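You operate a simulated robot arm through the tools that you are given. There is no shell and no other tool.

You run a simulated robot arm. Do the job below in one go: nothing can be reset, and whatever is moved stays where it is left.

## Task
Sand the scuff off the plate in the vice, then wax that patch.
Fine: sanding block, white wax pad and the HARD WAX tin; put both tools back and leave the vice locked. A coat counts when it lies all over at full strength: go over it till it gets no stronger. What is to be rubbed or washed off counts as gone when no trace of it is left.

Only the result counts: the job must be done as asked and must still hold three seconds after the hand-in. Knocking over, shifting, dropping, spilling or breaking anything else fails it.

## Robot
A 7-joint arm with a three-finger gripper, fixed in place. Base frame: the origin is on the floor under the middle of its stand, x ahead of it, y to its left, z up. Readings come in mm, degrees, newtons and seconds.
It reaches about 977 mm from its shoulder. Its first joint turns from -166.0 to 166.0 degrees. Payload 2.69 kg.
The TCP is the grasp point between the finger pads, 29 mm short of the fingertips. In the tool frame z runs along the fingers and y along their closing line. The gripper opens to 120 mm; its body begins 78 mm behind the TCP.
Orientation is that of the tool frame in the base frame, as [roll, pitch, yaw] about the fixed x, y, z axes, in that order (R = Rz(yaw) Ry(pitch) Rx(roll)). With the fingers straight down and closing along the base's y, the tool's x points along the base's -x, its y along +y and its z along -z.

## Interface
- The arm moves only by the tool step_arm. Its argument "commands" is one flat list of numbers, 7 for each row, row after row: the shift along the base's x, y, z in units of 20 mm (1.0 is 20 mm), then the turn, a rotation vector about the base's x, y, z in units of 5 degrees (1.0 is 5 degrees), then the opening, from 0 (shut) to 1 (fully open). In form: [x, y, z, wx, wy, wz, grip, x, y, z, wx, wy, wz, grip, ...]. A call has 1 to 20 rows; each row shifts and turns the commanded pose from where the row before left it. A call with a number of a shift or a turn outside -1 to 1 is refused whole. Rows are played at 5 a second. More than 50 mm and 8.6 degrees between two rows, or a gripper value outside its range, and nothing of the call is played. A pose out of reach is approached as far as the arm can. The call stops where the force on the tool passes 40 N (or 10 N more than at its start, if that is more) or the arm is blocked; 0.2 s more then pass. The fingers move at their own pace (about 136.2 mm/s each) and stop on an object; they squeeze with about 41 N. The grip force told is the motor's: it shows also when the fingers shut on nothing. Time passes only in rows, and 0.2 s behind the last, so rows that do not move let the fingers close. It gives the time, the measured TCP pose, the force on the tool (base axes), the opening and the grip force at its end, in the units of the frame above (readings bear some noise), with the torque about the TCP (base axes, N m) and any sound that the robot's microphone picked up.
- Cameras (640 x 400 px; columns grow to the right, rows downward): "scene" is fixed at [51.6, -648.9, 1462.3]; the picture's right is [0.58, -0.82, 0.00], its down [-0.59, -0.42, -0.69] and it looks along [0.56, 0.40, -0.72] (base axes); focal length 318 px, centre (320, 200). "wrist" rides on the gripper at [63, 0, -104] in the tool frame; the picture's right is [0.00, 1.00, 0.00], its down [-0.83, 0.00, -0.56] and it looks along [-0.56, 0.00, 0.83] (tool axes); focal length 275 px, centre (320, 200). There is no depth. A picture from a camera that has moved, and an enlarged one, comes with that camera's place and axes in the base frame and with its lens.
- get_image(camera): a new picture of that camera. It takes no simulated time.
- move_column(by): moves the trunk up (or, below 0, down) by that many mm; the arm rides with it, the base frame stays. It gives what a move gives, with no picture.
- zoom(camera, box): a new picture of the part [left, top, right, bottom] of that camera's present view, enlarged. It takes no simulated time.
- job_done(): hands the job in; it is judged then, once.

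Places have to be worked out from the pictures, the camera data and where the tool is seen. Open the gripper and draw the arm clear of the work before you hand the job in, unless the task says otherwise.

The tools are called as name(argument=value, ...) on one line, values as JSON. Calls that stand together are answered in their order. step_arm: Moves the arm, as the interface text tells. Its arguments: {"type":"object","properties":{"commands":{"type":"array","items":{"type":"number"}}},"required":["commands"]} The other tools are called the same way: move_column (by) moves the trunk up or down; get_image (camera) takes a picture; zoom (camera, box) takes an enlarged picture of a part of a camera's view; job_done () hands the job in.

At the start:

```text
time: 0.0
eef_pos: [280.4, -359.6, 1196.1]
tcp_rot: [179.9, 0.1, -180.0]
contact_force: [-0.4, 0.4, 0.4]
torque: [-0.01, 0.01, 0.0]
width: 120.1
finger_force: 0.1
trunk travel left (down, up): [-375.0, 211.0]
```

scene: 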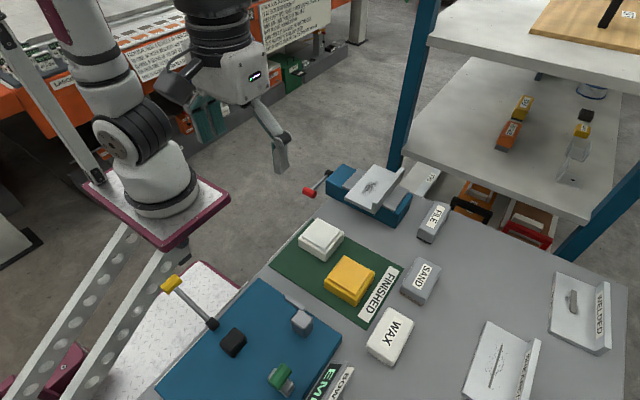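
wrist: 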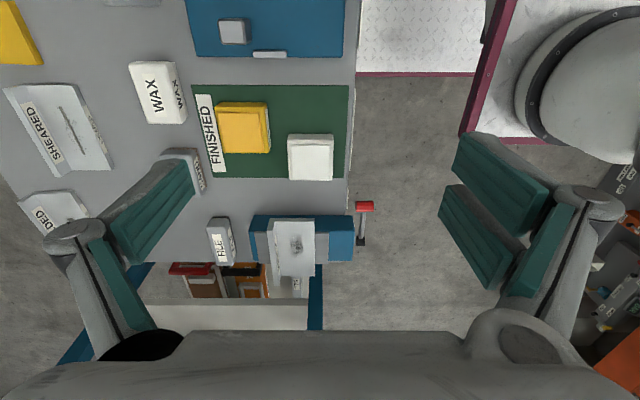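

I start by looking closer at the bench: vice, pads, tins and labels.

zoom(camera="scene", box=[280, 140, 460, 260])

zoom(camera="scene", box=[360, 180, 640, 400])

zoom(camera="scene", box=[150, 200, 430, 400])

zoom(camera="scene", box=[440, 0, 640, 200])

zoom(camera="wrist", box=[180, 180, 400, 320])

zoom(camera="wrist", box=[0, 0, 360, 200])

```text
3.33 times, centred on (370, 200) of scene
camera zoom: at [51.6, -648.9, 1462.3], right [0.58, -0.82, 0.0], down [-0.59, -0.42, -0.69], along [0.56, 0.4, -0.72], focal length 1062 px, centre (153, 200)
```

zoom: 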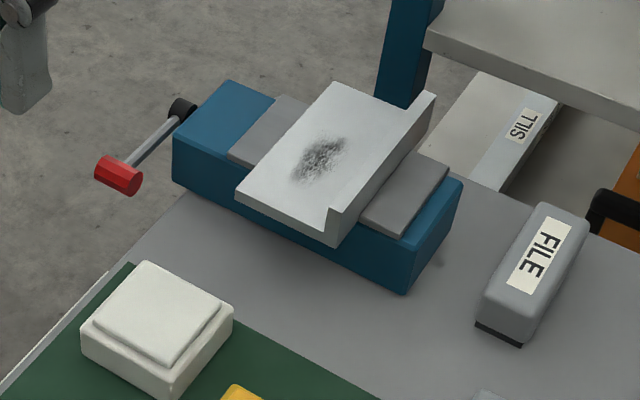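

```text
1.82 times, centred on (500, 290) of scene
camera zoom: at [51.6, -648.9, 1462.3], right [0.58, -0.82, 0.0], down [-0.59, -0.42, -0.69], along [0.56, 0.4, -0.72], focal length 579 px, centre (-7, 36)
```

zoom: 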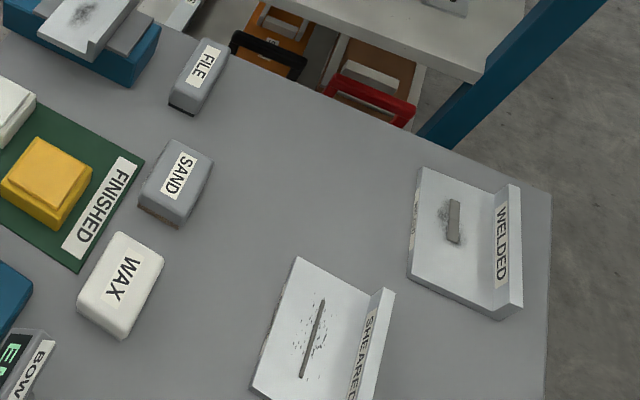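

```text
2.00 times, centred on (290, 300) of scene
camera zoom: at [51.6, -648.9, 1462.3], right [0.58, -0.82, 0.0], down [-0.59, -0.42, -0.69], along [0.56, 0.4, -0.72], focal length 637 px, centre (380, 0)
```

zoom: 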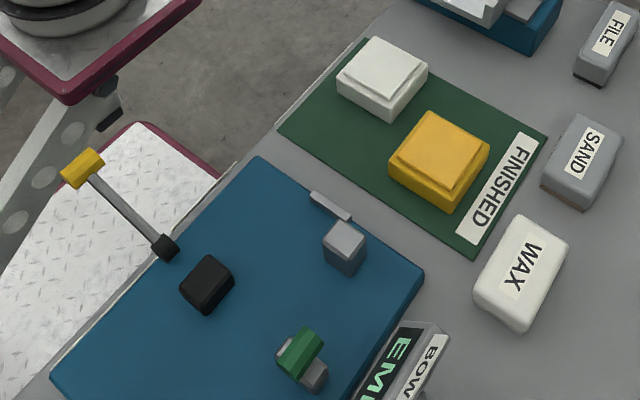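

```text
2.00 times, centred on (540, 100) of scene
camera zoom: at [51.6, -648.9, 1462.3], right [0.58, -0.82, 0.0], down [-0.59, -0.42, -0.69], along [0.56, 0.4, -0.72], focal length 637 px, centre (-120, 400)
```

zoom: 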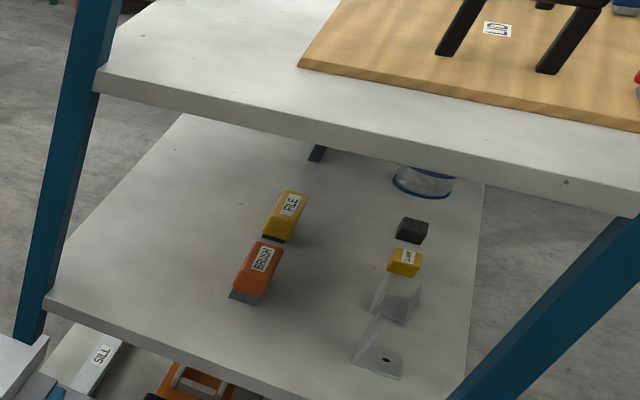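

```text
2.86 times, centred on (290, 250) of wrist
camera zoom: at [216.9, -360.9, 1300.0], right [0.0, 1.0, 0.0], down [0.83, 0.0, 0.56], along [0.56, 0.0, -0.83], focal length 786 px, centre (406, 57)
```

zoom: 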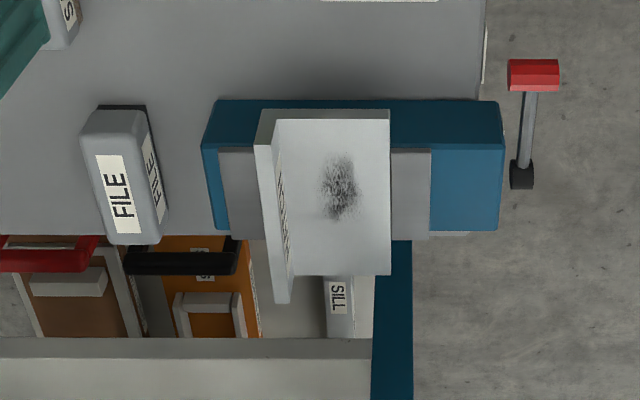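

```text
1.78 times, centred on (180, 100) of wrist
camera zoom: at [216.9, -360.9, 1300.0], right [0.0, 1.0, 0.0], down [0.83, 0.0, 0.56], along [0.56, 0.0, -0.83], focal length 489 px, centre (569, 378)
```

zoom: 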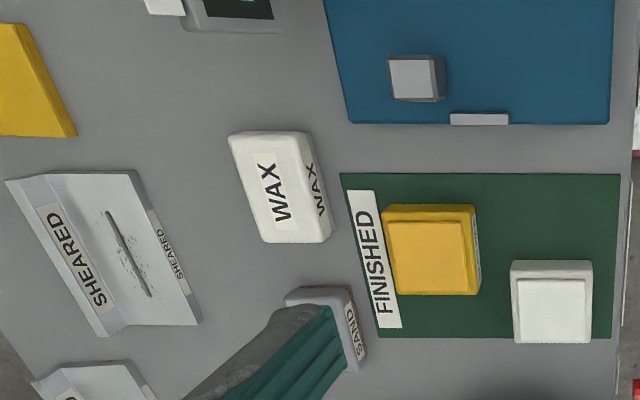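

The scuffed plate is in the vice at about (613, -408, 884), the bench top is near z 805, SAND is near (477, -623) and WAX near (319, -626). I haven't seen the HARD WAX tin, so I move the hand toward -y at this height to look at the rest of the bench.

step_arm(commands=[0, -1, 0, 0, 0, 0, 1, 0, -1, 0, 0, 0, 0, 1, 0, -1, 0, 0, 0, 0, 1, 0, -1, 0, 0, 0, 0, 1, 0, -1, 0, 0, 0, 0, 1, 0, -1, 0, 0, 0, 0, 1, 0, -1, 0, 0, 0, 0, 1, 0, -1, 0, 0, 0, 0, 1, 0, -1, 0, 0, 0, 0, 1, 0, -1, 0, 0, 0, 0, 1, 0, -1, 0, 0, 0, 0, 1, 0, -1, 0, 0, 0, 0, 1, 0, -1, 0, 0, 0, 0, 1, 0, -1, 0, 0, 0, 0, 1, 0, -1, 0, 0, 0, 0, 1])

get_image(camera="wrist")

get_image(camera="scene")

```text
time: 3.2
eef_pos: [279.4, -649.9, 1196.0]
tcp_rot: [179.8, 0.0, 180.0]
contact_force: [0.2, -0.1, -0.3]
torque: [-0.01, -0.02, 0.0]
width: 119.8
finger_force: 0.0
out of reach, approached as far as the arm can: row 15
trunk travel left (down, up): [-375.0, 211.0]
```

```text
taken
camera wrist: at [216.8, -651.1, 1300.3], right [0.0, 1.0, 0.0], down [0.83, 0.0, 0.56], along [0.56, 0.0, -0.83], focal length 275 px, centre (320, 200)
```

wrist: 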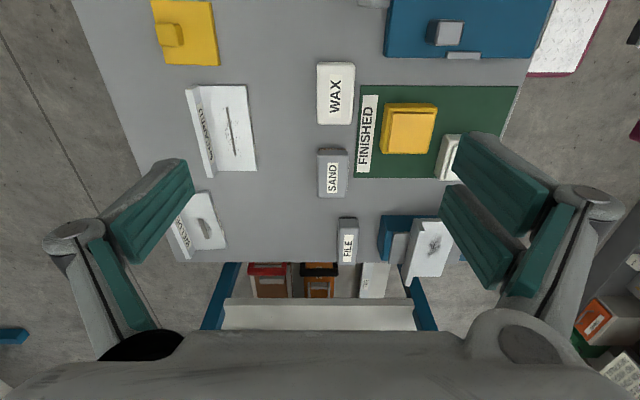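

```text
taken
```

scene: 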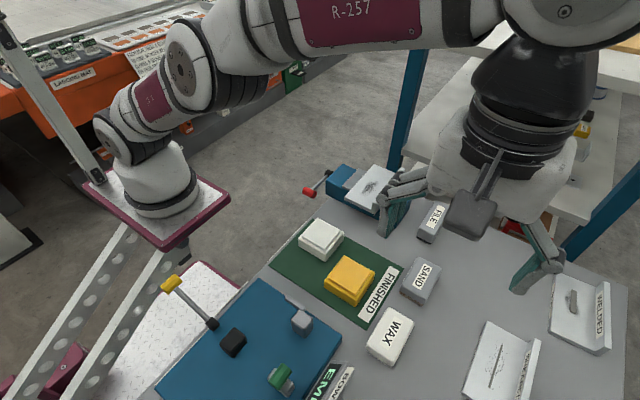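

The reach ends at y ≈ -650 at this height. The near (-x) part of the bench is cut off, so I move back toward -x to see it.

step_arm(commands=[-1, 0.5, 0, 0, 0, 0, 1, -1, 0.5, 0, 0, 0, 0, 1, -1, 0, 0, 0, 0, 0, 1, -1, 0, 0, 0, 0, 0, 1, -1, 0, 0, 0, 0, 0, 1, -1, 0, 0, 0, 0, 0, 1, -1, 0, 0, 0, 0, 0, 1, -1, 0, 0, 0, 0, 0, 1, -1, 0, 0, 0, 0, 0, 1, -1, 0, 0, 0, 0, 0, 1])

get_image(camera="wrist")

get_image(camera="scene")

```text
time: 5.4
eef_pos: [78.9, -622.2, 1192.7]
tcp_rot: [180.0, 0.0, -179.9]
contact_force: [0.1, -1.9, 0.1]
torque: [-0.03, 0.09, -0.02]
width: 120.1
finger_force: 0.0
out of reach, approached as far as the arm can: row 9, 10
trunk travel left (down, up): [-375.0, 211.0]
```

```text
taken
camera wrist: at [17.2, -622.1, 1295.9], right [-0.01, 1.0, 0.0], down [0.83, 0.0, 0.56], along [0.56, 0.0, -0.83], focal length 275 px, centre (320, 200)
```

wrist: 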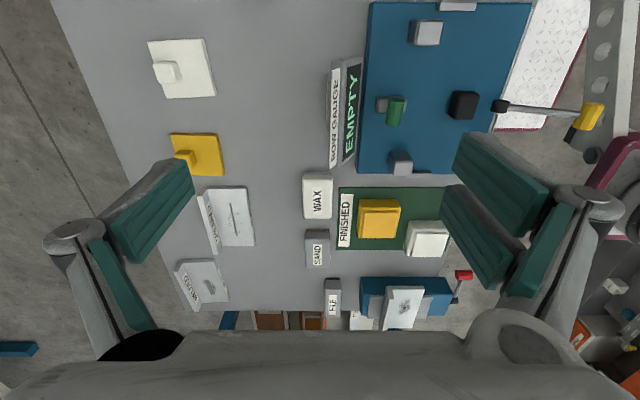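

```text
taken
```

scene: 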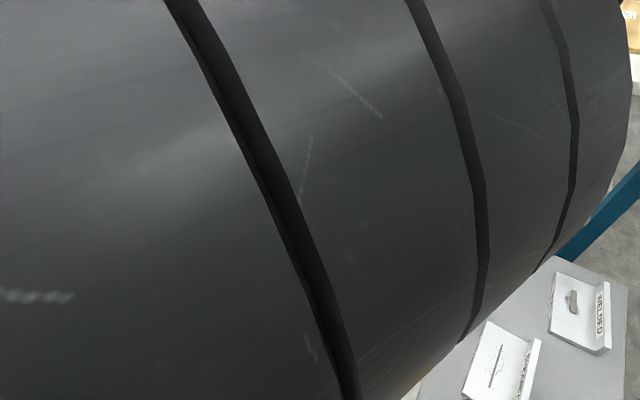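

Now the near part is visible: a white lidded square, a yellow one, and a "BOW GAUGE / EMPTY" device on a blue board. I zoom in to read them.

zoom(camera="wrist", box=[120, 0, 280, 100])

zoom(camera="wrist", box=[120, 100, 280, 200])

zoom(camera="wrist", box=[320, 170, 480, 270])

zoom(camera="wrist", box=[320, 0, 544, 180])

zoom(camera="wrist", box=[280, 160, 480, 330])

```text
4.00 times, centred on (200, 50) of wrist
camera zoom: at [17.2, -622.1, 1295.9], right [-0.01, 1.0, 0.0], down [0.83, 0.0, 0.56], along [0.56, 0.0, -0.83], focal length 1101 px, centre (800, 800)
```

zoom: 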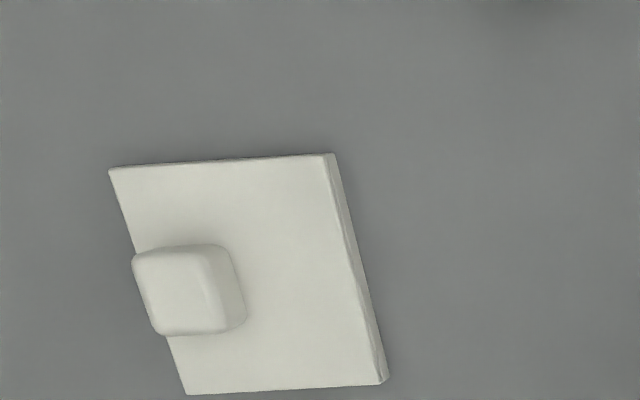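

```text
4.00 times, centred on (200, 150) of wrist
camera zoom: at [17.2, -622.1, 1295.9], right [-0.01, 1.0, 0.0], down [0.83, 0.0, 0.56], along [0.56, 0.0, -0.83], focal length 1101 px, centre (800, 400)
```

zoom: 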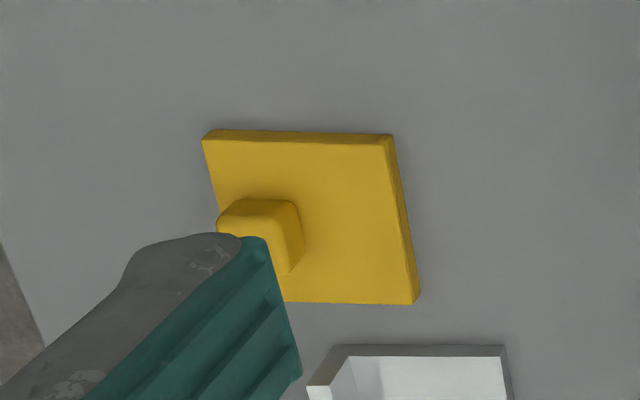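

```text
4.00 times, centred on (400, 220) of wrist
camera zoom: at [17.2, -622.1, 1295.9], right [-0.01, 1.0, 0.0], down [0.83, 0.0, 0.56], along [0.56, 0.0, -0.83], focal length 1101 px, centre (0, 120)
```

zoom: 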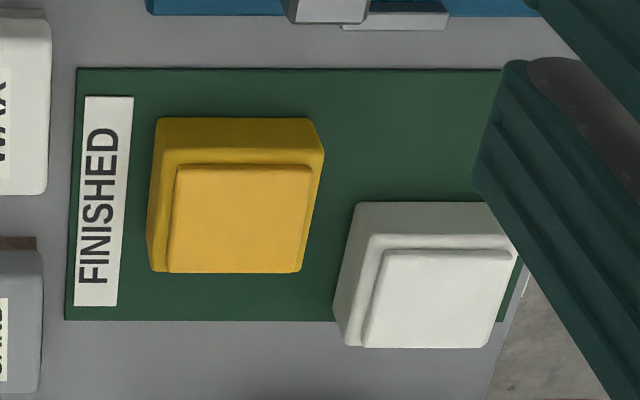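

```text
2.22 times, centred on (432, 90) of wrist
camera zoom: at [17.2, -622.1, 1295.9], right [-0.01, 1.0, 0.0], down [0.83, 0.0, 0.56], along [0.56, 0.0, -0.83], focal length 612 px, centre (71, 444)
```

zoom: 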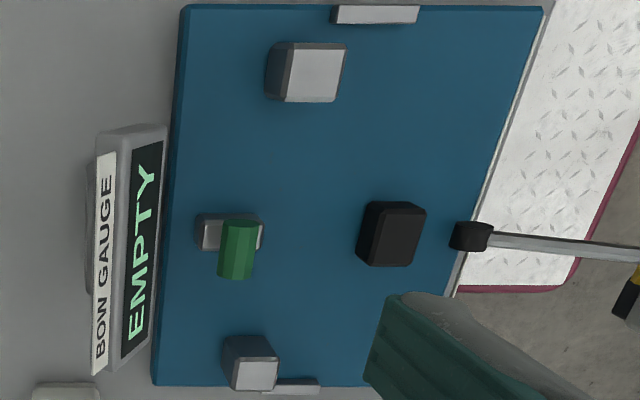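

```text
2.35 times, centred on (380, 245) of wrist
camera zoom: at [17.2, -622.1, 1295.9], right [-0.01, 1.0, 0.0], down [0.83, 0.0, 0.56], along [0.56, 0.0, -0.83], focal length 648 px, centre (179, 94)
```

zoom: 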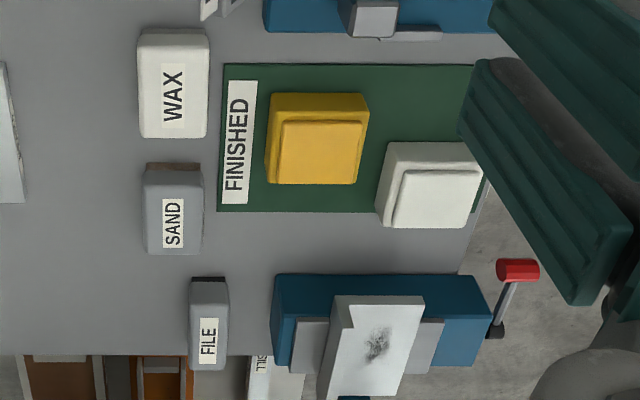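

The white and yellow boxes on the green mat look like wax tins without lids, with labels on their +y sides. I move back toward the middle while turning the hand -90° about z, so the camera faces -y and can read those labels.

step_arm(commands=[0.8, 1, 0, 0, 0, -1, 1, 0.8, 1, 0, 0, 0, -1, 1, 0.8, 1, 0, 0, 0, -1, 1, 0.8, 1, 0, 0, 0, -1, 1, 0.8, 1, 0, 0, 0, -1, 1, 0.8, 1, 0, 0, 0, -1, 1, 0.8, 1, 0, 0, 0, -1, 1, 0.8, 1, 0, 0, 0, -1, 1, 0.8, 1, 0, 0, 0, -1, 1, 0.8, 1, 0, 0, 0, -1, 1, 0.8, 1, 0, 0, 0, -1, 1, 0.8, 1, 0, 0, 0, -1, 1, 0.8, 1, 0, 0, 0, -1, 1, 0.8, 1, 0, 0, 0, -1, 1, 0.8, 1, 0, 0, 0, -1, 1, 0.8, 1, 0, 0, 0, -1, 1, 0.8, 1, 0, 0, 0, -1, 1, 0.8, 1, 0, 0, 0, -1, 1])

get_image(camera="wrist")

get_image(camera="scene")

```text
time: 9.2
eef_pos: [372.8, -264.8, 1183.5]
tcp_rot: [-178.6, -1.8, 90.1]
contact_force: [-0.2, -0.3, -0.2]
torque: [0.03, -0.01, -0.01]
width: 119.8
finger_force: 0.1
trunk travel left (down, up): [-375.0, 211.0]
```

```text
taken
camera wrist: at [374.9, -204.3, 1288.3], right [1.0, 0.01, -0.03], down [0.02, -0.85, 0.53], along [-0.02, -0.53, -0.85], focal length 275 px, centre (320, 200)
```

wrist: 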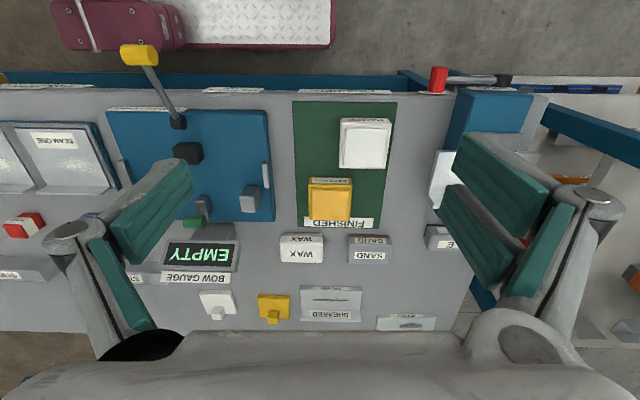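

```text
taken
```

scene: 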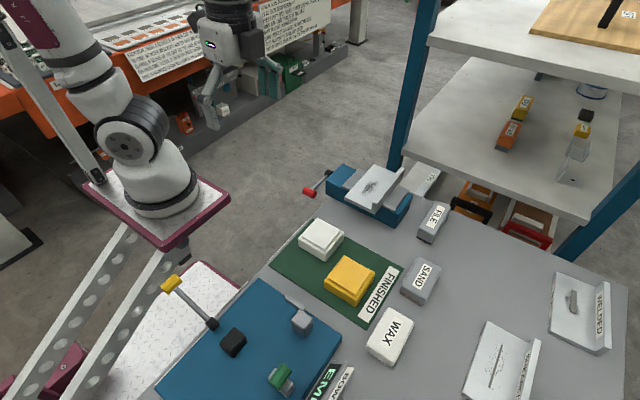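

The camera now faces -y and shows labels on the tins and more of the bench. I zoom to read them.

zoom(camera="wrist", box=[280, 90, 408, 170])

zoom(camera="wrist", box=[280, 160, 408, 240])

zoom(camera="wrist", box=[0, 80, 192, 200])

zoom(camera="wrist", box=[0, 200, 192, 320])

zoom(camera="wrist", box=[160, 220, 352, 340])

zoom(camera="wrist", box=[400, 60, 640, 210])

```text
5.00 times, centred on (344, 130) of wrist
camera zoom: at [374.9, -204.3, 1288.3], right [1.0, 0.01, -0.03], down [0.02, -0.85, 0.53], along [-0.02, -0.53, -0.85], focal length 1376 px, centre (200, 550)
```

zoom: 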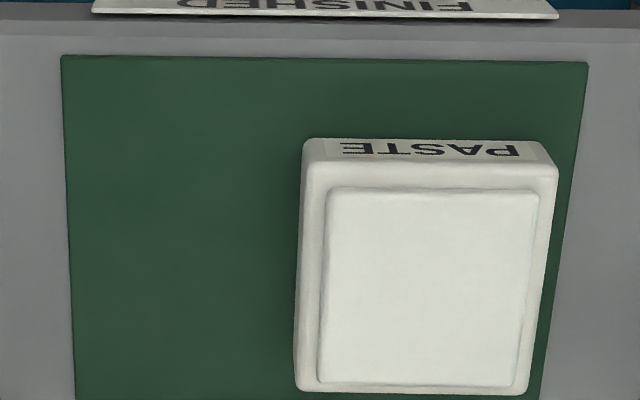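

```text
5.00 times, centred on (344, 200) of wrist
camera zoom: at [374.9, -204.3, 1288.3], right [1.0, 0.01, -0.03], down [0.02, -0.85, 0.53], along [-0.02, -0.53, -0.85], focal length 1376 px, centre (200, 200)
```

zoom: 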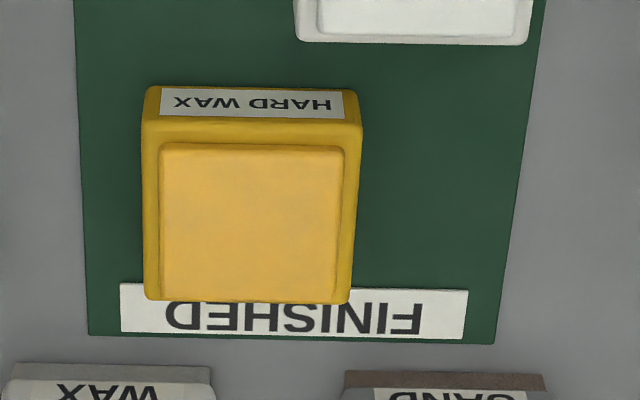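

```text
3.33 times, centred on (96, 140) of wrist
camera zoom: at [374.9, -204.3, 1288.3], right [1.0, 0.01, -0.03], down [0.02, -0.85, 0.53], along [-0.02, -0.53, -0.85], focal length 918 px, centre (1067, 400)
```

zoom: 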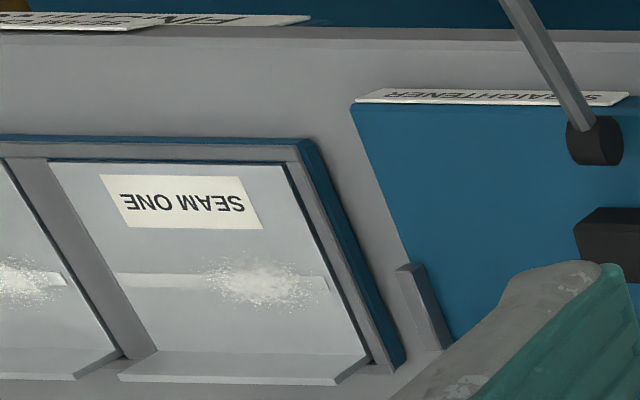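

```text
3.33 times, centred on (96, 260) of wrist
camera zoom: at [374.9, -204.3, 1288.3], right [1.0, 0.01, -0.03], down [0.02, -0.85, 0.53], along [-0.02, -0.53, -0.85], focal length 918 px, centre (1067, 0)
```

zoom: 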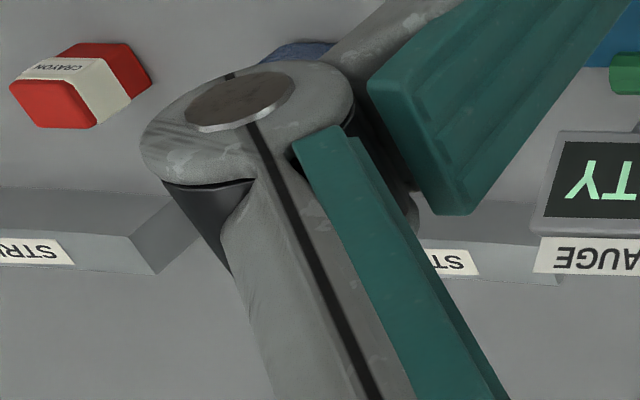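

```text
3.33 times, centred on (256, 280) of wrist
camera zoom: at [374.9, -204.3, 1288.3], right [1.0, 0.01, -0.03], down [0.02, -0.85, 0.53], along [-0.02, -0.53, -0.85], focal length 918 px, centre (533, -67)
```

zoom: 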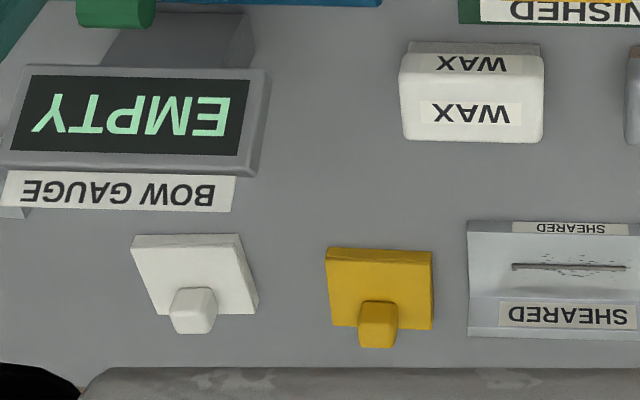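

```text
2.67 times, centred on (520, 135) of wrist
camera zoom: at [374.9, -204.3, 1288.3], right [1.0, 0.01, -0.03], down [0.02, -0.85, 0.53], along [-0.02, -0.53, -0.85], focal length 734 px, centre (-213, 373)
```

zoom: 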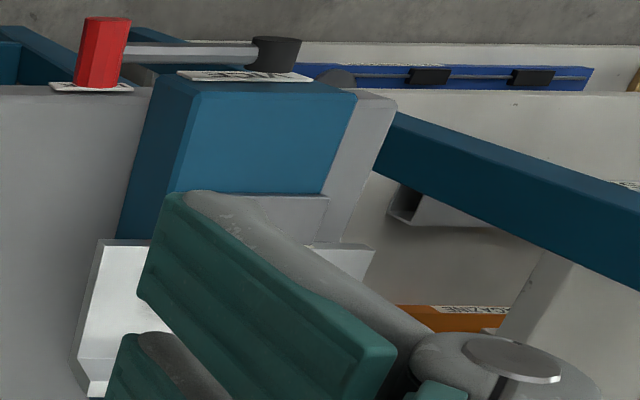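

The yellow tin reads HARD WAX and the white one is PASTE; both lids already lie aside. Next I turn the hand back and get a close view of the plate in the vice.

step_arm(commands=[0.3, -0.375, -0.3, 0, 0, 1, 1, 0.3, -0.375, -0.3, 0, 0, 1, 1, 0.3, -0.375, -0.3, 0, 0, 1, 1, 0.3, -0.375, -0.3, 0, 0, 1, 1, 0.3, -0.375, -0.3, 0, 0, 1, 1, 0.3, -0.375, -0.3, 0, 0, 1, 1, 0.3, -0.375, -0.3, 0, 0, 1, 1, 0.3, -0.375, -0.3, 0, 0, 1, 1, 0.3, -0.375, -0.3, 0, 0, 1, 1, 0.3, -0.375, -0.3, 0, 0, 1, 1, 0.3, -0.375, -0.3, 0, 0, 1, 1, 0.3, -0.375, -0.3, 0, 0, 1, 1, 0.3, -0.375, -0.3, 0, 0, 1, 1, 0.3, -0.375, -0.3, 0, 0, 1, 1, 0.3, -0.375, -0.3, 0, 0, 1, 1, 0.3, -0.375, -0.3, 0, 0, 1, 1, 0.3, -0.375, -0.3, 0, 0, 1, 1, 0.3, -0.375, -0.3, 0, 0, 1, 1])

get_image(camera="wrist")

zoom(camera="wrist", box=[220, 120, 412, 240])

```text
time: 13.0
eef_pos: [474.9, -396.9, 1085.4]
tcp_rot: [179.9, 0.0, -179.9]
contact_force: [0.1, 0.7, 1.0]
torque: [-0.02, -0.01, -0.01]
width: 120.0
finger_force: 0.2
trunk travel left (down, up): [-375.0, 211.0]
```

```text
taken
camera wrist: at [412.9, -397.0, 1188.0], right [-0.01, 1.0, 0.0], down [0.83, 0.0, 0.56], along [0.56, 0.0, -0.83], focal length 275 px, centre (320, 200)
```

wrist: 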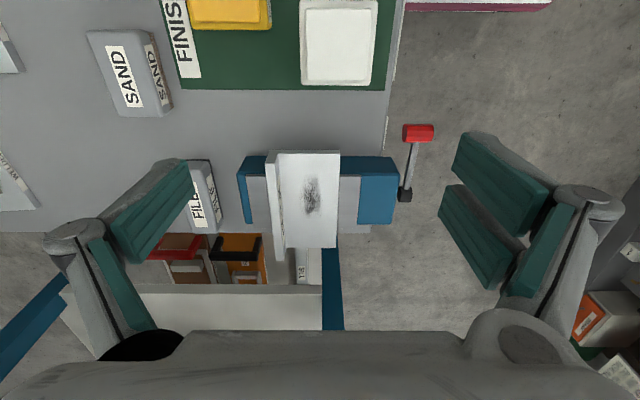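

```text
3.33 times, centred on (316, 180) of wrist
camera zoom: at [412.9, -397.0, 1188.0], right [-0.01, 1.0, 0.0], down [0.83, 0.0, 0.56], along [0.56, 0.0, -0.83], focal length 918 px, centre (333, 267)
```

zoom: 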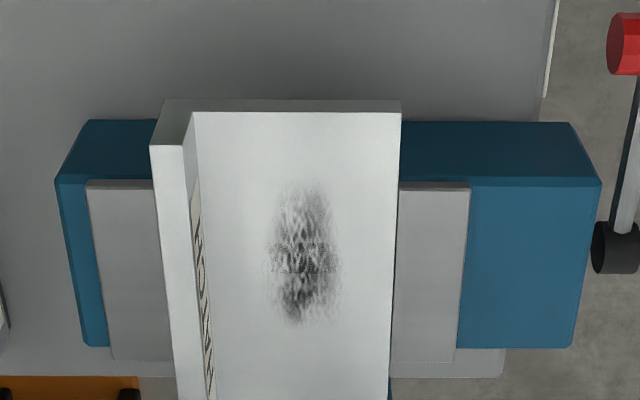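

The plate is clear now: its flat spans x ≈ 551–705 and y ≈ -446 to -372 at z ≈ 884, with an upright flange along the -y edge up to z ≈ 910. The scuff covers x ≈ 580–647 and y ≈ -423 to -394. I go look at the SAND block and WAX pad from closer.

step_arm(commands=[-0.375, -0.965, -0.175, 0, 0, 0, 1, -0.375, -0.965, -0.175, 0, 0, 0, 1, -0.375, -0.965, -0.175, 0, 0, 0, 1, -0.375, -0.965, -0.175, 0, 0, 0, 1, -0.375, -0.965, -0.175, 0, 0, 0, 1, -0.375, -0.965, -0.175, 0, 0, 0, 1, -0.375, -0.965, -0.175, 0, 0, 0, 1, -0.375, -0.965, -0.175, 0, 0, 0, 1, -0.375, -0.965, -0.175, 0, 0, 0, 1, -0.375, -0.965, -0.175, 0, 0, 0, 1])

get_image(camera="wrist")

zoom(camera="wrist", box=[240, 80, 400, 180])

zoom(camera="scene", box=[300, 120, 620, 320])

```text
time: 15.2
eef_pos: [402.0, -588.9, 1050.0]
tcp_rot: [-180.0, 0.0, 180.0]
contact_force: [0.0, -0.2, 1.1]
torque: [-0.02, 0.05, 0.0]
width: 120.2
finger_force: 0.0
trunk travel left (down, up): [-375.0, 211.0]
```

```text
taken
camera wrist: at [338.7, -589.4, 1153.2], right [-0.01, 1.0, 0.0], down [0.83, 0.0, 0.56], along [0.56, 0.0, -0.83], focal length 275 px, centre (320, 200)
```

wrist: 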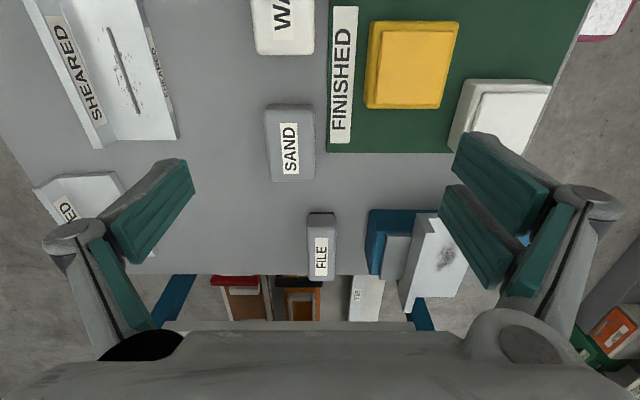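

```text
4.00 times, centred on (320, 130) of wrist
camera zoom: at [338.7, -589.4, 1153.2], right [-0.01, 1.0, 0.0], down [0.83, 0.0, 0.56], along [0.56, 0.0, -0.83], focal length 1101 px, centre (320, 480)
```

zoom: 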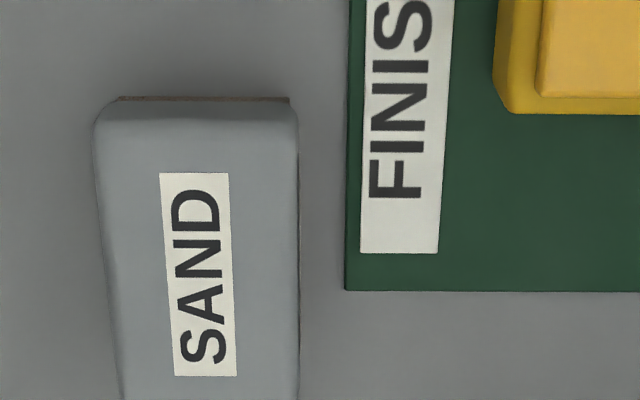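

```text
2.00 times, centred on (460, 220) of scene
camera zoom: at [51.6, -648.9, 1462.3], right [0.58, -0.82, 0.0], down [-0.59, -0.42, -0.69], along [0.56, 0.4, -0.72], focal length 637 px, centre (40, 160)
```

zoom: 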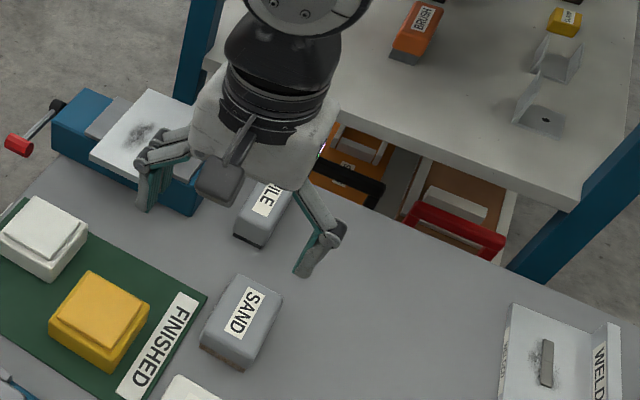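

SAND spans about x 431–521, y -652 to -596, with its top near z 840. Because of the flange I want to hold the tools by their x ends, closing along x. I turn the hand -90° and move above SAND at z ≈ 1000 to check reach.

step_arm(commands=[0.2056, -0.0972, -0.139, 0, 0, -1, 1, 0.2056, -0.0972, -0.139, 0, 0, -1, 1, 0.2056, -0.0972, -0.139, 0, 0, -1, 1, 0.2056, -0.0972, -0.139, 0, 0, -1, 1, 0.2056, -0.0972, -0.139, 0, 0, -1, 1, 0.2056, -0.0972, -0.139, 0, 0, -1, 1, 0.2056, -0.0972, -0.139, 0, 0, -1, 1, 0.2056, -0.0972, -0.139, 0, 0, -1, 1, 0.2056, -0.0972, -0.139, 0, 0, -1, 1, 0.2056, -0.0972, -0.139, 0, 0, -1, 1, 0.2056, -0.0972, -0.139, 0, 0, -1, 1, 0.2056, -0.0972, -0.139, 0, 0, -1, 1, 0.2056, -0.0972, -0.139, 0, 0, -1, 1, 0.2056, -0.0972, -0.139, 0, 0, -1, 1, 0.2056, -0.0972, -0.139, 0, 0, -1, 1, 0.2056, -0.0972, -0.139, 0, 0, -1, 1, 0.2056, -0.0972, -0.139, 0, 0, -1, 1, 0.2056, -0.0972, -0.139, 0, 0, -1, 1])

get_image(camera="wrist")

get_image(camera="scene")

```text
time: 19.0
eef_pos: [475.4, -623.6, 999.1]
tcp_rot: [-180.0, -0.1, 89.9]
contact_force: [0.5, 0.5, -0.4]
torque: [0.0, -0.04, -0.03]
width: 120.0
finger_force: 0.1
trunk travel left (down, up): [-375.0, 211.0]
```

```text
taken
camera wrist: at [474.5, -560.9, 1102.9], right [1.0, 0.0, 0.0], down [0.0, -0.83, 0.56], along [0.0, -0.56, -0.83], focal length 275 px, centre (320, 200)
```

wrist: 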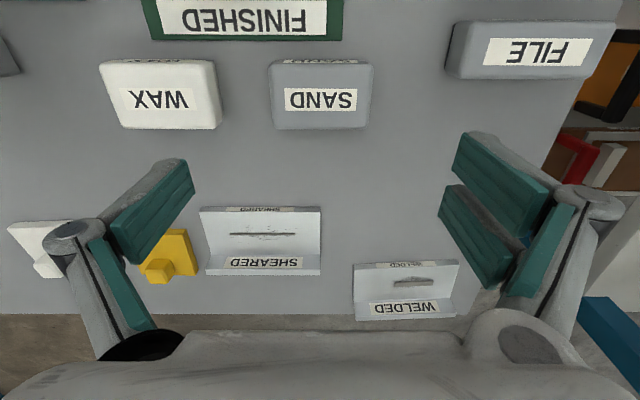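

```text
taken
```

scene: 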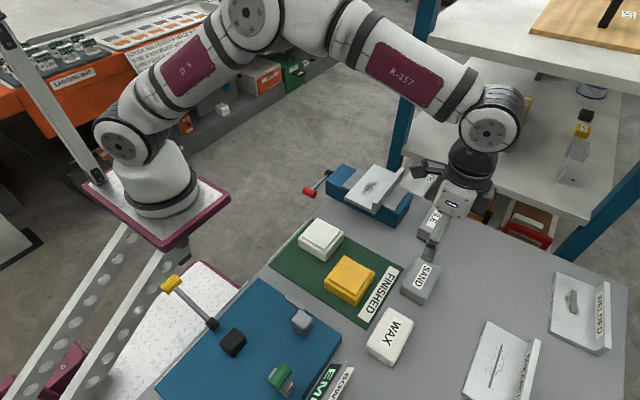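

The hand reaches over SAND fine; the block's centre is about (475.5, -625), with clear gaps to WAX and FILE for the open fingers. I lower to z ≈ 860 and check the finger height.

step_arm(commands=[0, -0.07, -1, 0, 0, 0, 1, 0, 0, -1, 0, 0, 0, 1, 0, 0, -1, 0, 0, 0, 1, 0, 0, -1, 0, 0, 0, 1, 0, 0, -1, 0, 0, 0, 1, 0, 0, -1, 0, 0, 0, 1, 0, 0, -0.95, 0, 0, 0, 1])

get_image(camera="wrist")

zoom(camera="scene", box=[360, 180, 520, 320])

```text
time: 20.6
eef_pos: [474.5, -625.1, 860.0]
tcp_rot: [180.0, 0.1, 90.1]
contact_force: [-0.8, 0.4, -1.0]
torque: [0.0, 0.0, -0.02]
width: 120.0
finger_force: 0.1
trunk travel left (down, up): [-375.0, 211.0]
```

```text
taken
camera wrist: at [474.9, -562.1, 963.3], right [1.0, 0.0, 0.0], down [0.0, -0.83, 0.56], along [0.0, -0.56, -0.83], focal length 275 px, centre (320, 200)
```

wrist: 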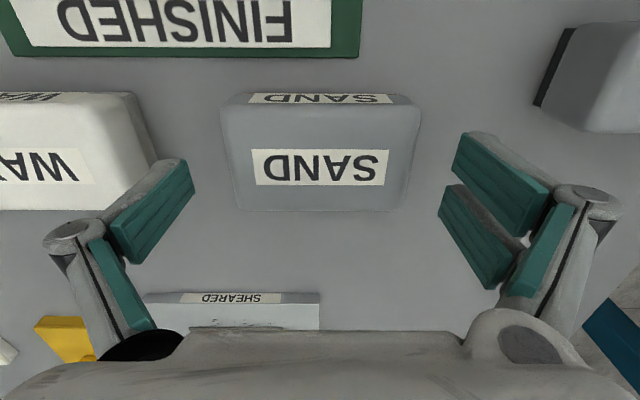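

```text
2.86 times, centred on (440, 250) of scene
camera zoom: at [51.6, -648.9, 1462.3], right [0.58, -0.82, 0.0], down [-0.59, -0.42, -0.69], along [0.56, 0.4, -0.72], focal length 910 px, centre (-23, 57)
```

zoom: 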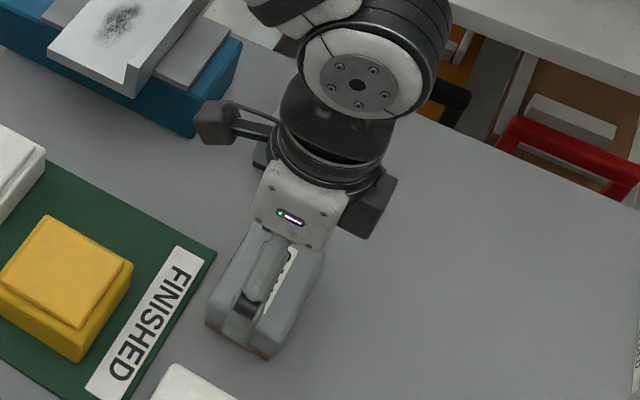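

The fingers straddle the block evenly, and their tips hang roughly 10–20 mm below the TCP. I go down to TCP z ≈ 838 and close on the block's ends.

step_arm(commands=[0.02, 0.05, -0.55, 0, 0, 0, 1, 0.02, 0, -0.55, 0, 0, 0, 1, 0, 0, 0, 0, 0, 0, 1])

get_image(camera="wrist")

zoom(camera="scene", box=[380, 230, 476, 310])

```text
time: 21.4
eef_pos: [474.7, -624.3, 838.7]
tcp_rot: [180.0, 0.0, 90.0]
contact_force: [-0.1, -0.2, -0.5]
torque: [-0.01, 0.02, -0.02]
width: 119.9
finger_force: 0.0
trunk travel left (down, up): [-375.0, 211.0]
```

```text
taken
camera wrist: at [475.5, -561.5, 941.9], right [1.0, 0.0, 0.0], down [0.0, -0.83, 0.56], along [0.0, -0.56, -0.83], focal length 275 px, centre (320, 200)
```

wrist: 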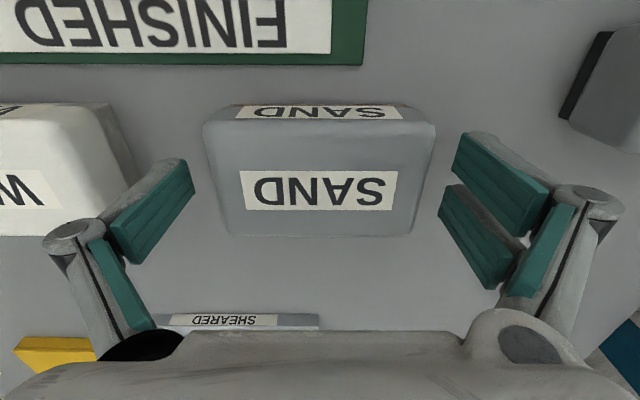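

```text
5.00 times, centred on (428, 270) of scene
camera zoom: at [51.6, -648.9, 1462.3], right [0.58, -0.82, 0.0], down [-0.59, -0.42, -0.69], along [0.56, 0.4, -0.72], focal length 1592 px, centre (-220, -150)
```

zoom: 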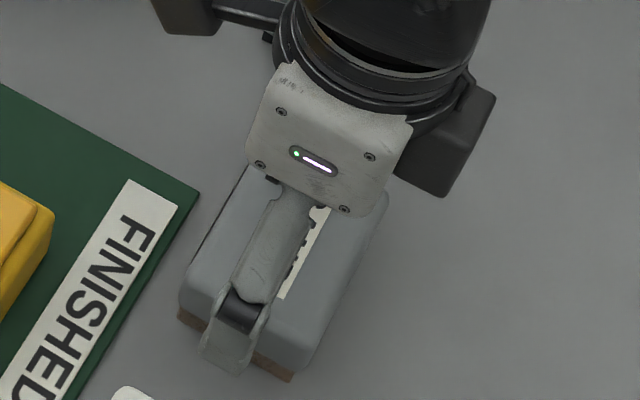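

Nothing touches yet (no force) and the tips are beside the block's lower half. I close the fingers.

step_arm(commands=[0, 0.05, 0, 0, 0, 0, 0.85, 0, 0, 0, 0, 0, 0, 0.7, 0, 0, 0, 0, 0, 0, 0.4, 0, 0, 0, 0, 0, 0, 0, 0, 0, 0, 0, 0, 0, 0, 0, 0, 0, 0, 0, 0, 0])

get_image(camera="wrist")

zoom(camera="scene", box=[380, 230, 476, 310])

```text
time: 22.8
eef_pos: [475.0, -622.5, 840.4]
tcp_rot: [-180.0, 0.0, 90.1]
contact_force: [-0.1, -1.5, 4.4]
torque: [-0.05, 0.2, 0.05]
width: 94.6
finger_force: 40.0
trunk travel left (down, up): [-375.0, 211.0]
```

```text
taken
camera wrist: at [475.7, -560.4, 942.3], right [1.0, 0.0, 0.0], down [0.0, -0.83, 0.56], along [0.0, -0.56, -0.83], focal length 275 px, centre (320, 200)
```

wrist: 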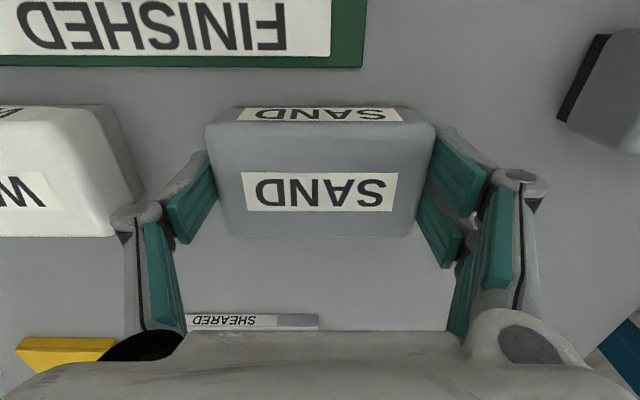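

```text
5.00 times, centred on (428, 270) of scene
camera zoom: at [51.6, -648.9, 1462.3], right [0.58, -0.82, 0.0], down [-0.59, -0.42, -0.69], along [0.56, 0.4, -0.72], focal length 1592 px, centre (-220, -150)
```

zoom: 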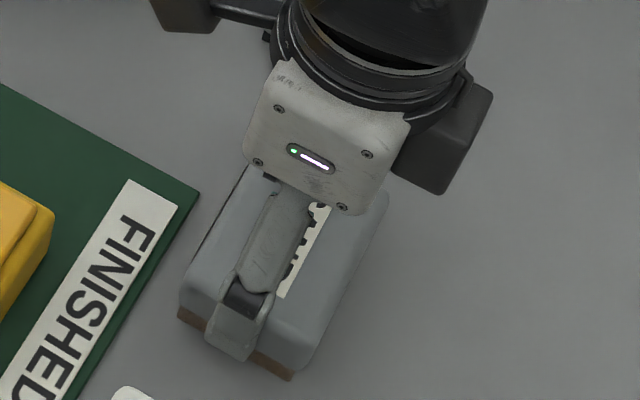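

The grip is firm at 94.6 mm, with a slight 4 N upward push that may be fingertips near the bench. I lift 60 mm and look whether the fingertips sit above the block's underside.

step_arm(commands=[0, 0, 0.5, 0, 0, 0, 0, 0, 0, 0.5, 0, 0, 0, 0, 0, 0, 1, 0, 0, 0, 0, 0, 0, 1, 0, 0, 0, 0, 0, 0, 1, 0, 0, 0, 0])

get_image(camera="wrist")

zoom(camera="scene", box=[380, 200, 476, 280])

```text
time: 24.0
eef_pos: [476.9, -622.3, 918.9]
tcp_rot: [180.0, 0.0, 90.0]
contact_force: [1.0, 0.2, -0.4]
torque: [0.03, 0.01, -0.02]
width: 0.0
finger_force: 28.8
trunk travel left (down, up): [-375.0, 211.0]
```

```text
taken
camera wrist: at [475.8, -560.3, 1022.3], right [1.0, 0.0, 0.0], down [0.0, -0.83, 0.56], along [0.0, -0.56, -0.83], focal length 275 px, centre (320, 200)
```

wrist: 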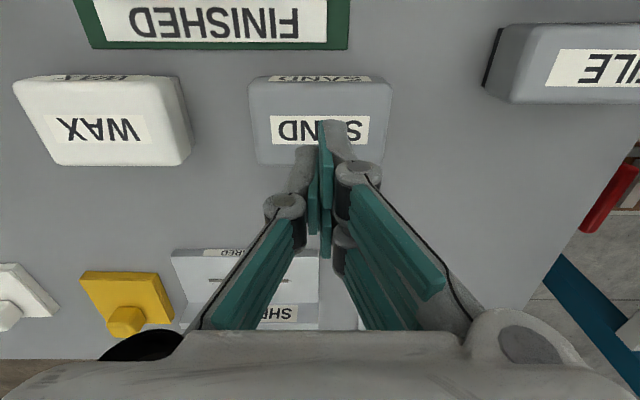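

```text
5.00 times, centred on (428, 240) of scene
camera zoom: at [51.6, -648.9, 1462.3], right [0.58, -0.82, 0.0], down [-0.59, -0.42, -0.69], along [0.56, 0.4, -0.72], focal length 1592 px, centre (-220, 0)
```

zoom: 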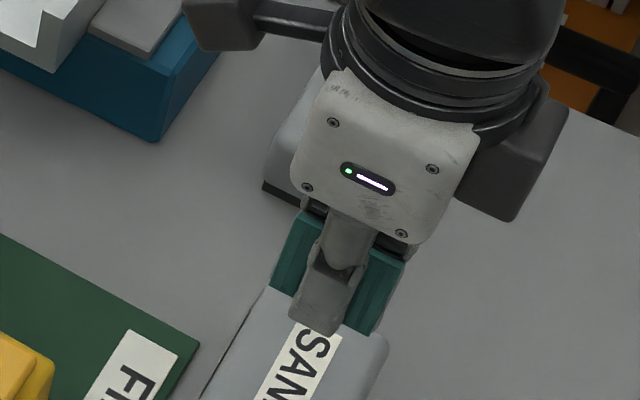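

The fingers slipped off: they had only caught the rounded top edge, so they closed over the block, which still stands in place. I reopen and go deeper, to TCP z ≈ 825, in small steps.

step_arm(commands=[0, 0, 0, 0, 0, 0, 1, 0, 0, 0, 0, 0, 0, 1, 0, 0, 0, 0, 0, 0, 1, 0, 0, 0, 0, 0, 0, 1, 0, -0.05, -1, 0, 0, 0, 1, 0, 0, -1, 0, 0, 0, 1, 0, 0, -1, 0, 0, 0, 1, 0, 0, -1, 0, 0, 0, 1, 0, 0, -0.25, 0, 0, 0, 1, 0, 0, -0.25, 0, 0, 0, 1, 0, 0, 0, 0, 0, 0, 1])

get_image(camera="wrist")

zoom(camera="scene", box=[380, 240, 476, 320])

```text
time: 26.4
eef_pos: [475.4, -623.7, 829.7]
tcp_rot: [-180.0, 0.0, 90.0]
contact_force: [0.3, 0.8, -0.1]
torque: [-0.04, 0.0, 0.01]
width: 120.2
finger_force: 0.2
trunk travel left (down, up): [-375.0, 211.0]
```

```text
taken
camera wrist: at [475.4, -561.6, 932.1], right [1.0, 0.0, 0.0], down [0.0, -0.83, 0.56], along [0.0, -0.56, -0.83], focal length 275 px, centre (320, 200)
```

wrist: 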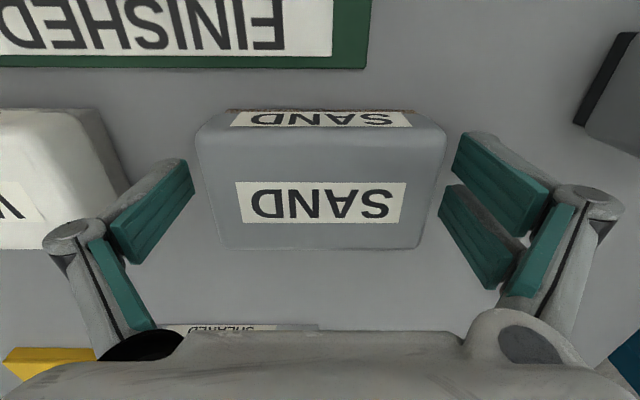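

```text
5.00 times, centred on (428, 280) of scene
camera zoom: at [51.6, -648.9, 1462.3], right [0.58, -0.82, 0.0], down [-0.59, -0.42, -0.69], along [0.56, 0.4, -0.72], focal length 1592 px, centre (-220, -200)
```

zoom: 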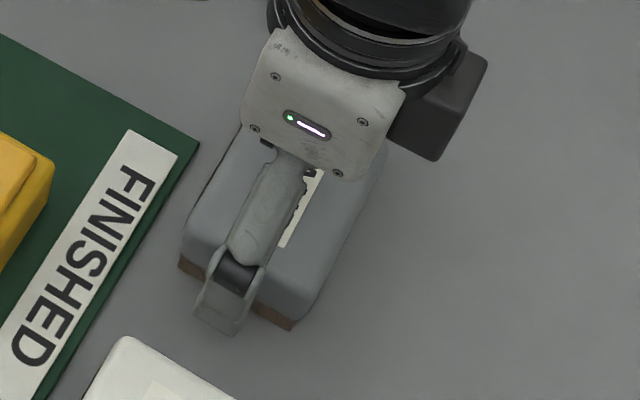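

Still free of contact at z ≈ 829. I go a further 7 mm down and close slowly.

step_arm(commands=[0, 0, -0.2, 0, 0, 0, 1, 0, 0, -0.15, 0, 0, 0, 1, 0, 0, 0, 0, 0, 0, 1])

step_arm(commands=[0, 0, 0, 0, 0, 0, 0.85, 0, 0, 0, 0, 0, 0, 0.75, 0, 0, 0, 0, 0, 0, 0.5, 0, 0, 0, 0, 0, 0, 0, 0, 0, 0, 0, 0, 0, 0])

zoom(camera="scene", box=[380, 240, 476, 320])

get_image(camera="wrist")

```text
time: 27.2
eef_pos: [474.7, -625.4, 821.3]
tcp_rot: [180.0, 0.1, 89.9]
contact_force: [-0.5, 0.8, 0.1]
torque: [0.01, 0.02, 0.03]
width: 120.1
finger_force: 0.1
trunk travel left (down, up): [-375.0, 211.0]
```

```text
time: 28.4
eef_pos: [476.9, -624.2, 822.3]
tcp_rot: [180.0, 0.0, 90.0]
contact_force: [0.8, 0.2, 2.6]
torque: [0.05, 0.01, 0.02]
width: 93.7
finger_force: 41.3
trunk travel left (down, up): [-375.0, 211.0]
```

```text
5.00 times, centred on (428, 280) of scene
camera zoom: at [51.6, -648.9, 1462.3], right [0.58, -0.82, 0.0], down [-0.59, -0.42, -0.69], along [0.56, 0.4, -0.72], focal length 1592 px, centre (-220, -200)
```

zoom: 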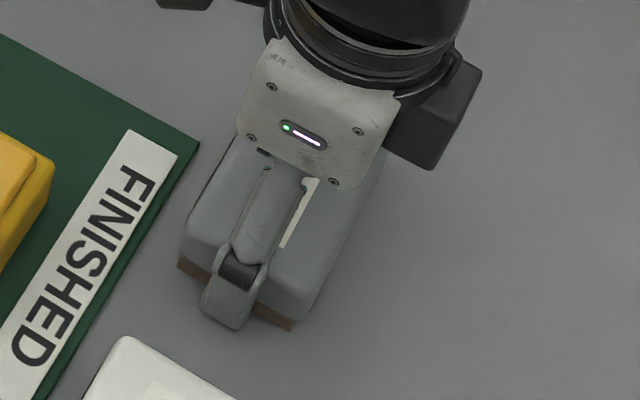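

```text
taken
camera wrist: at [475.5, -561.6, 925.2], right [1.0, 0.0, 0.0], down [0.0, -0.83, 0.56], along [0.0, -0.56, -0.83], focal length 275 px, centre (320, 200)
```

wrist: 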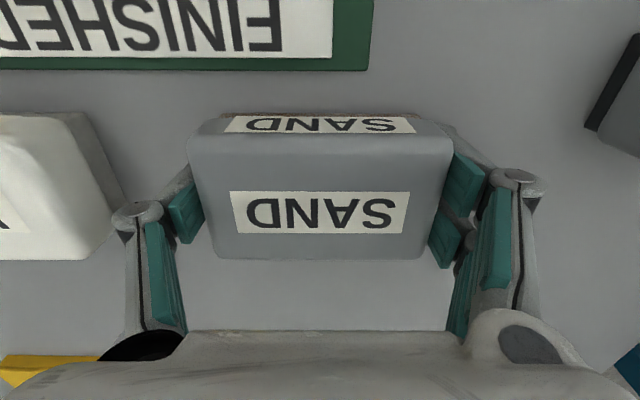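

Now the tips hold the straight end faces (width 93.7). I lift just a little and watch the width.

step_arm(commands=[0, 0, 0.15, 0, 0, 0, 0, 0, 0, 0.15, 0, 0, 0, 0, 0, 0, 0.2, 0, 0, 0, 0])

zoom(camera="scene", box=[380, 230, 476, 310])

```text
time: 29.2
eef_pos: [475.9, -623.9, 832.1]
tcp_rot: [179.9, 0.0, 90.0]
contact_force: [0.4, -0.3, -0.7]
torque: [0.02, 0.01, 0.01]
width: 93.7
finger_force: 41.1
trunk travel left (down, up): [-375.0, 211.0]
```

```text
5.00 times, centred on (428, 270) of scene
camera zoom: at [51.6, -648.9, 1462.3], right [0.58, -0.82, 0.0], down [-0.59, -0.42, -0.69], along [0.56, 0.4, -0.72], focal length 1592 px, centre (-220, -150)
```

zoom: 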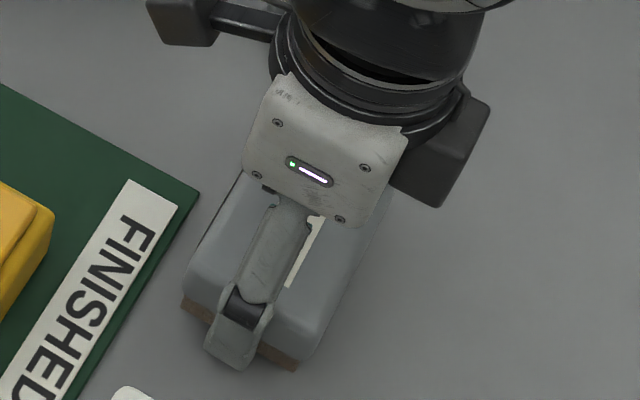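

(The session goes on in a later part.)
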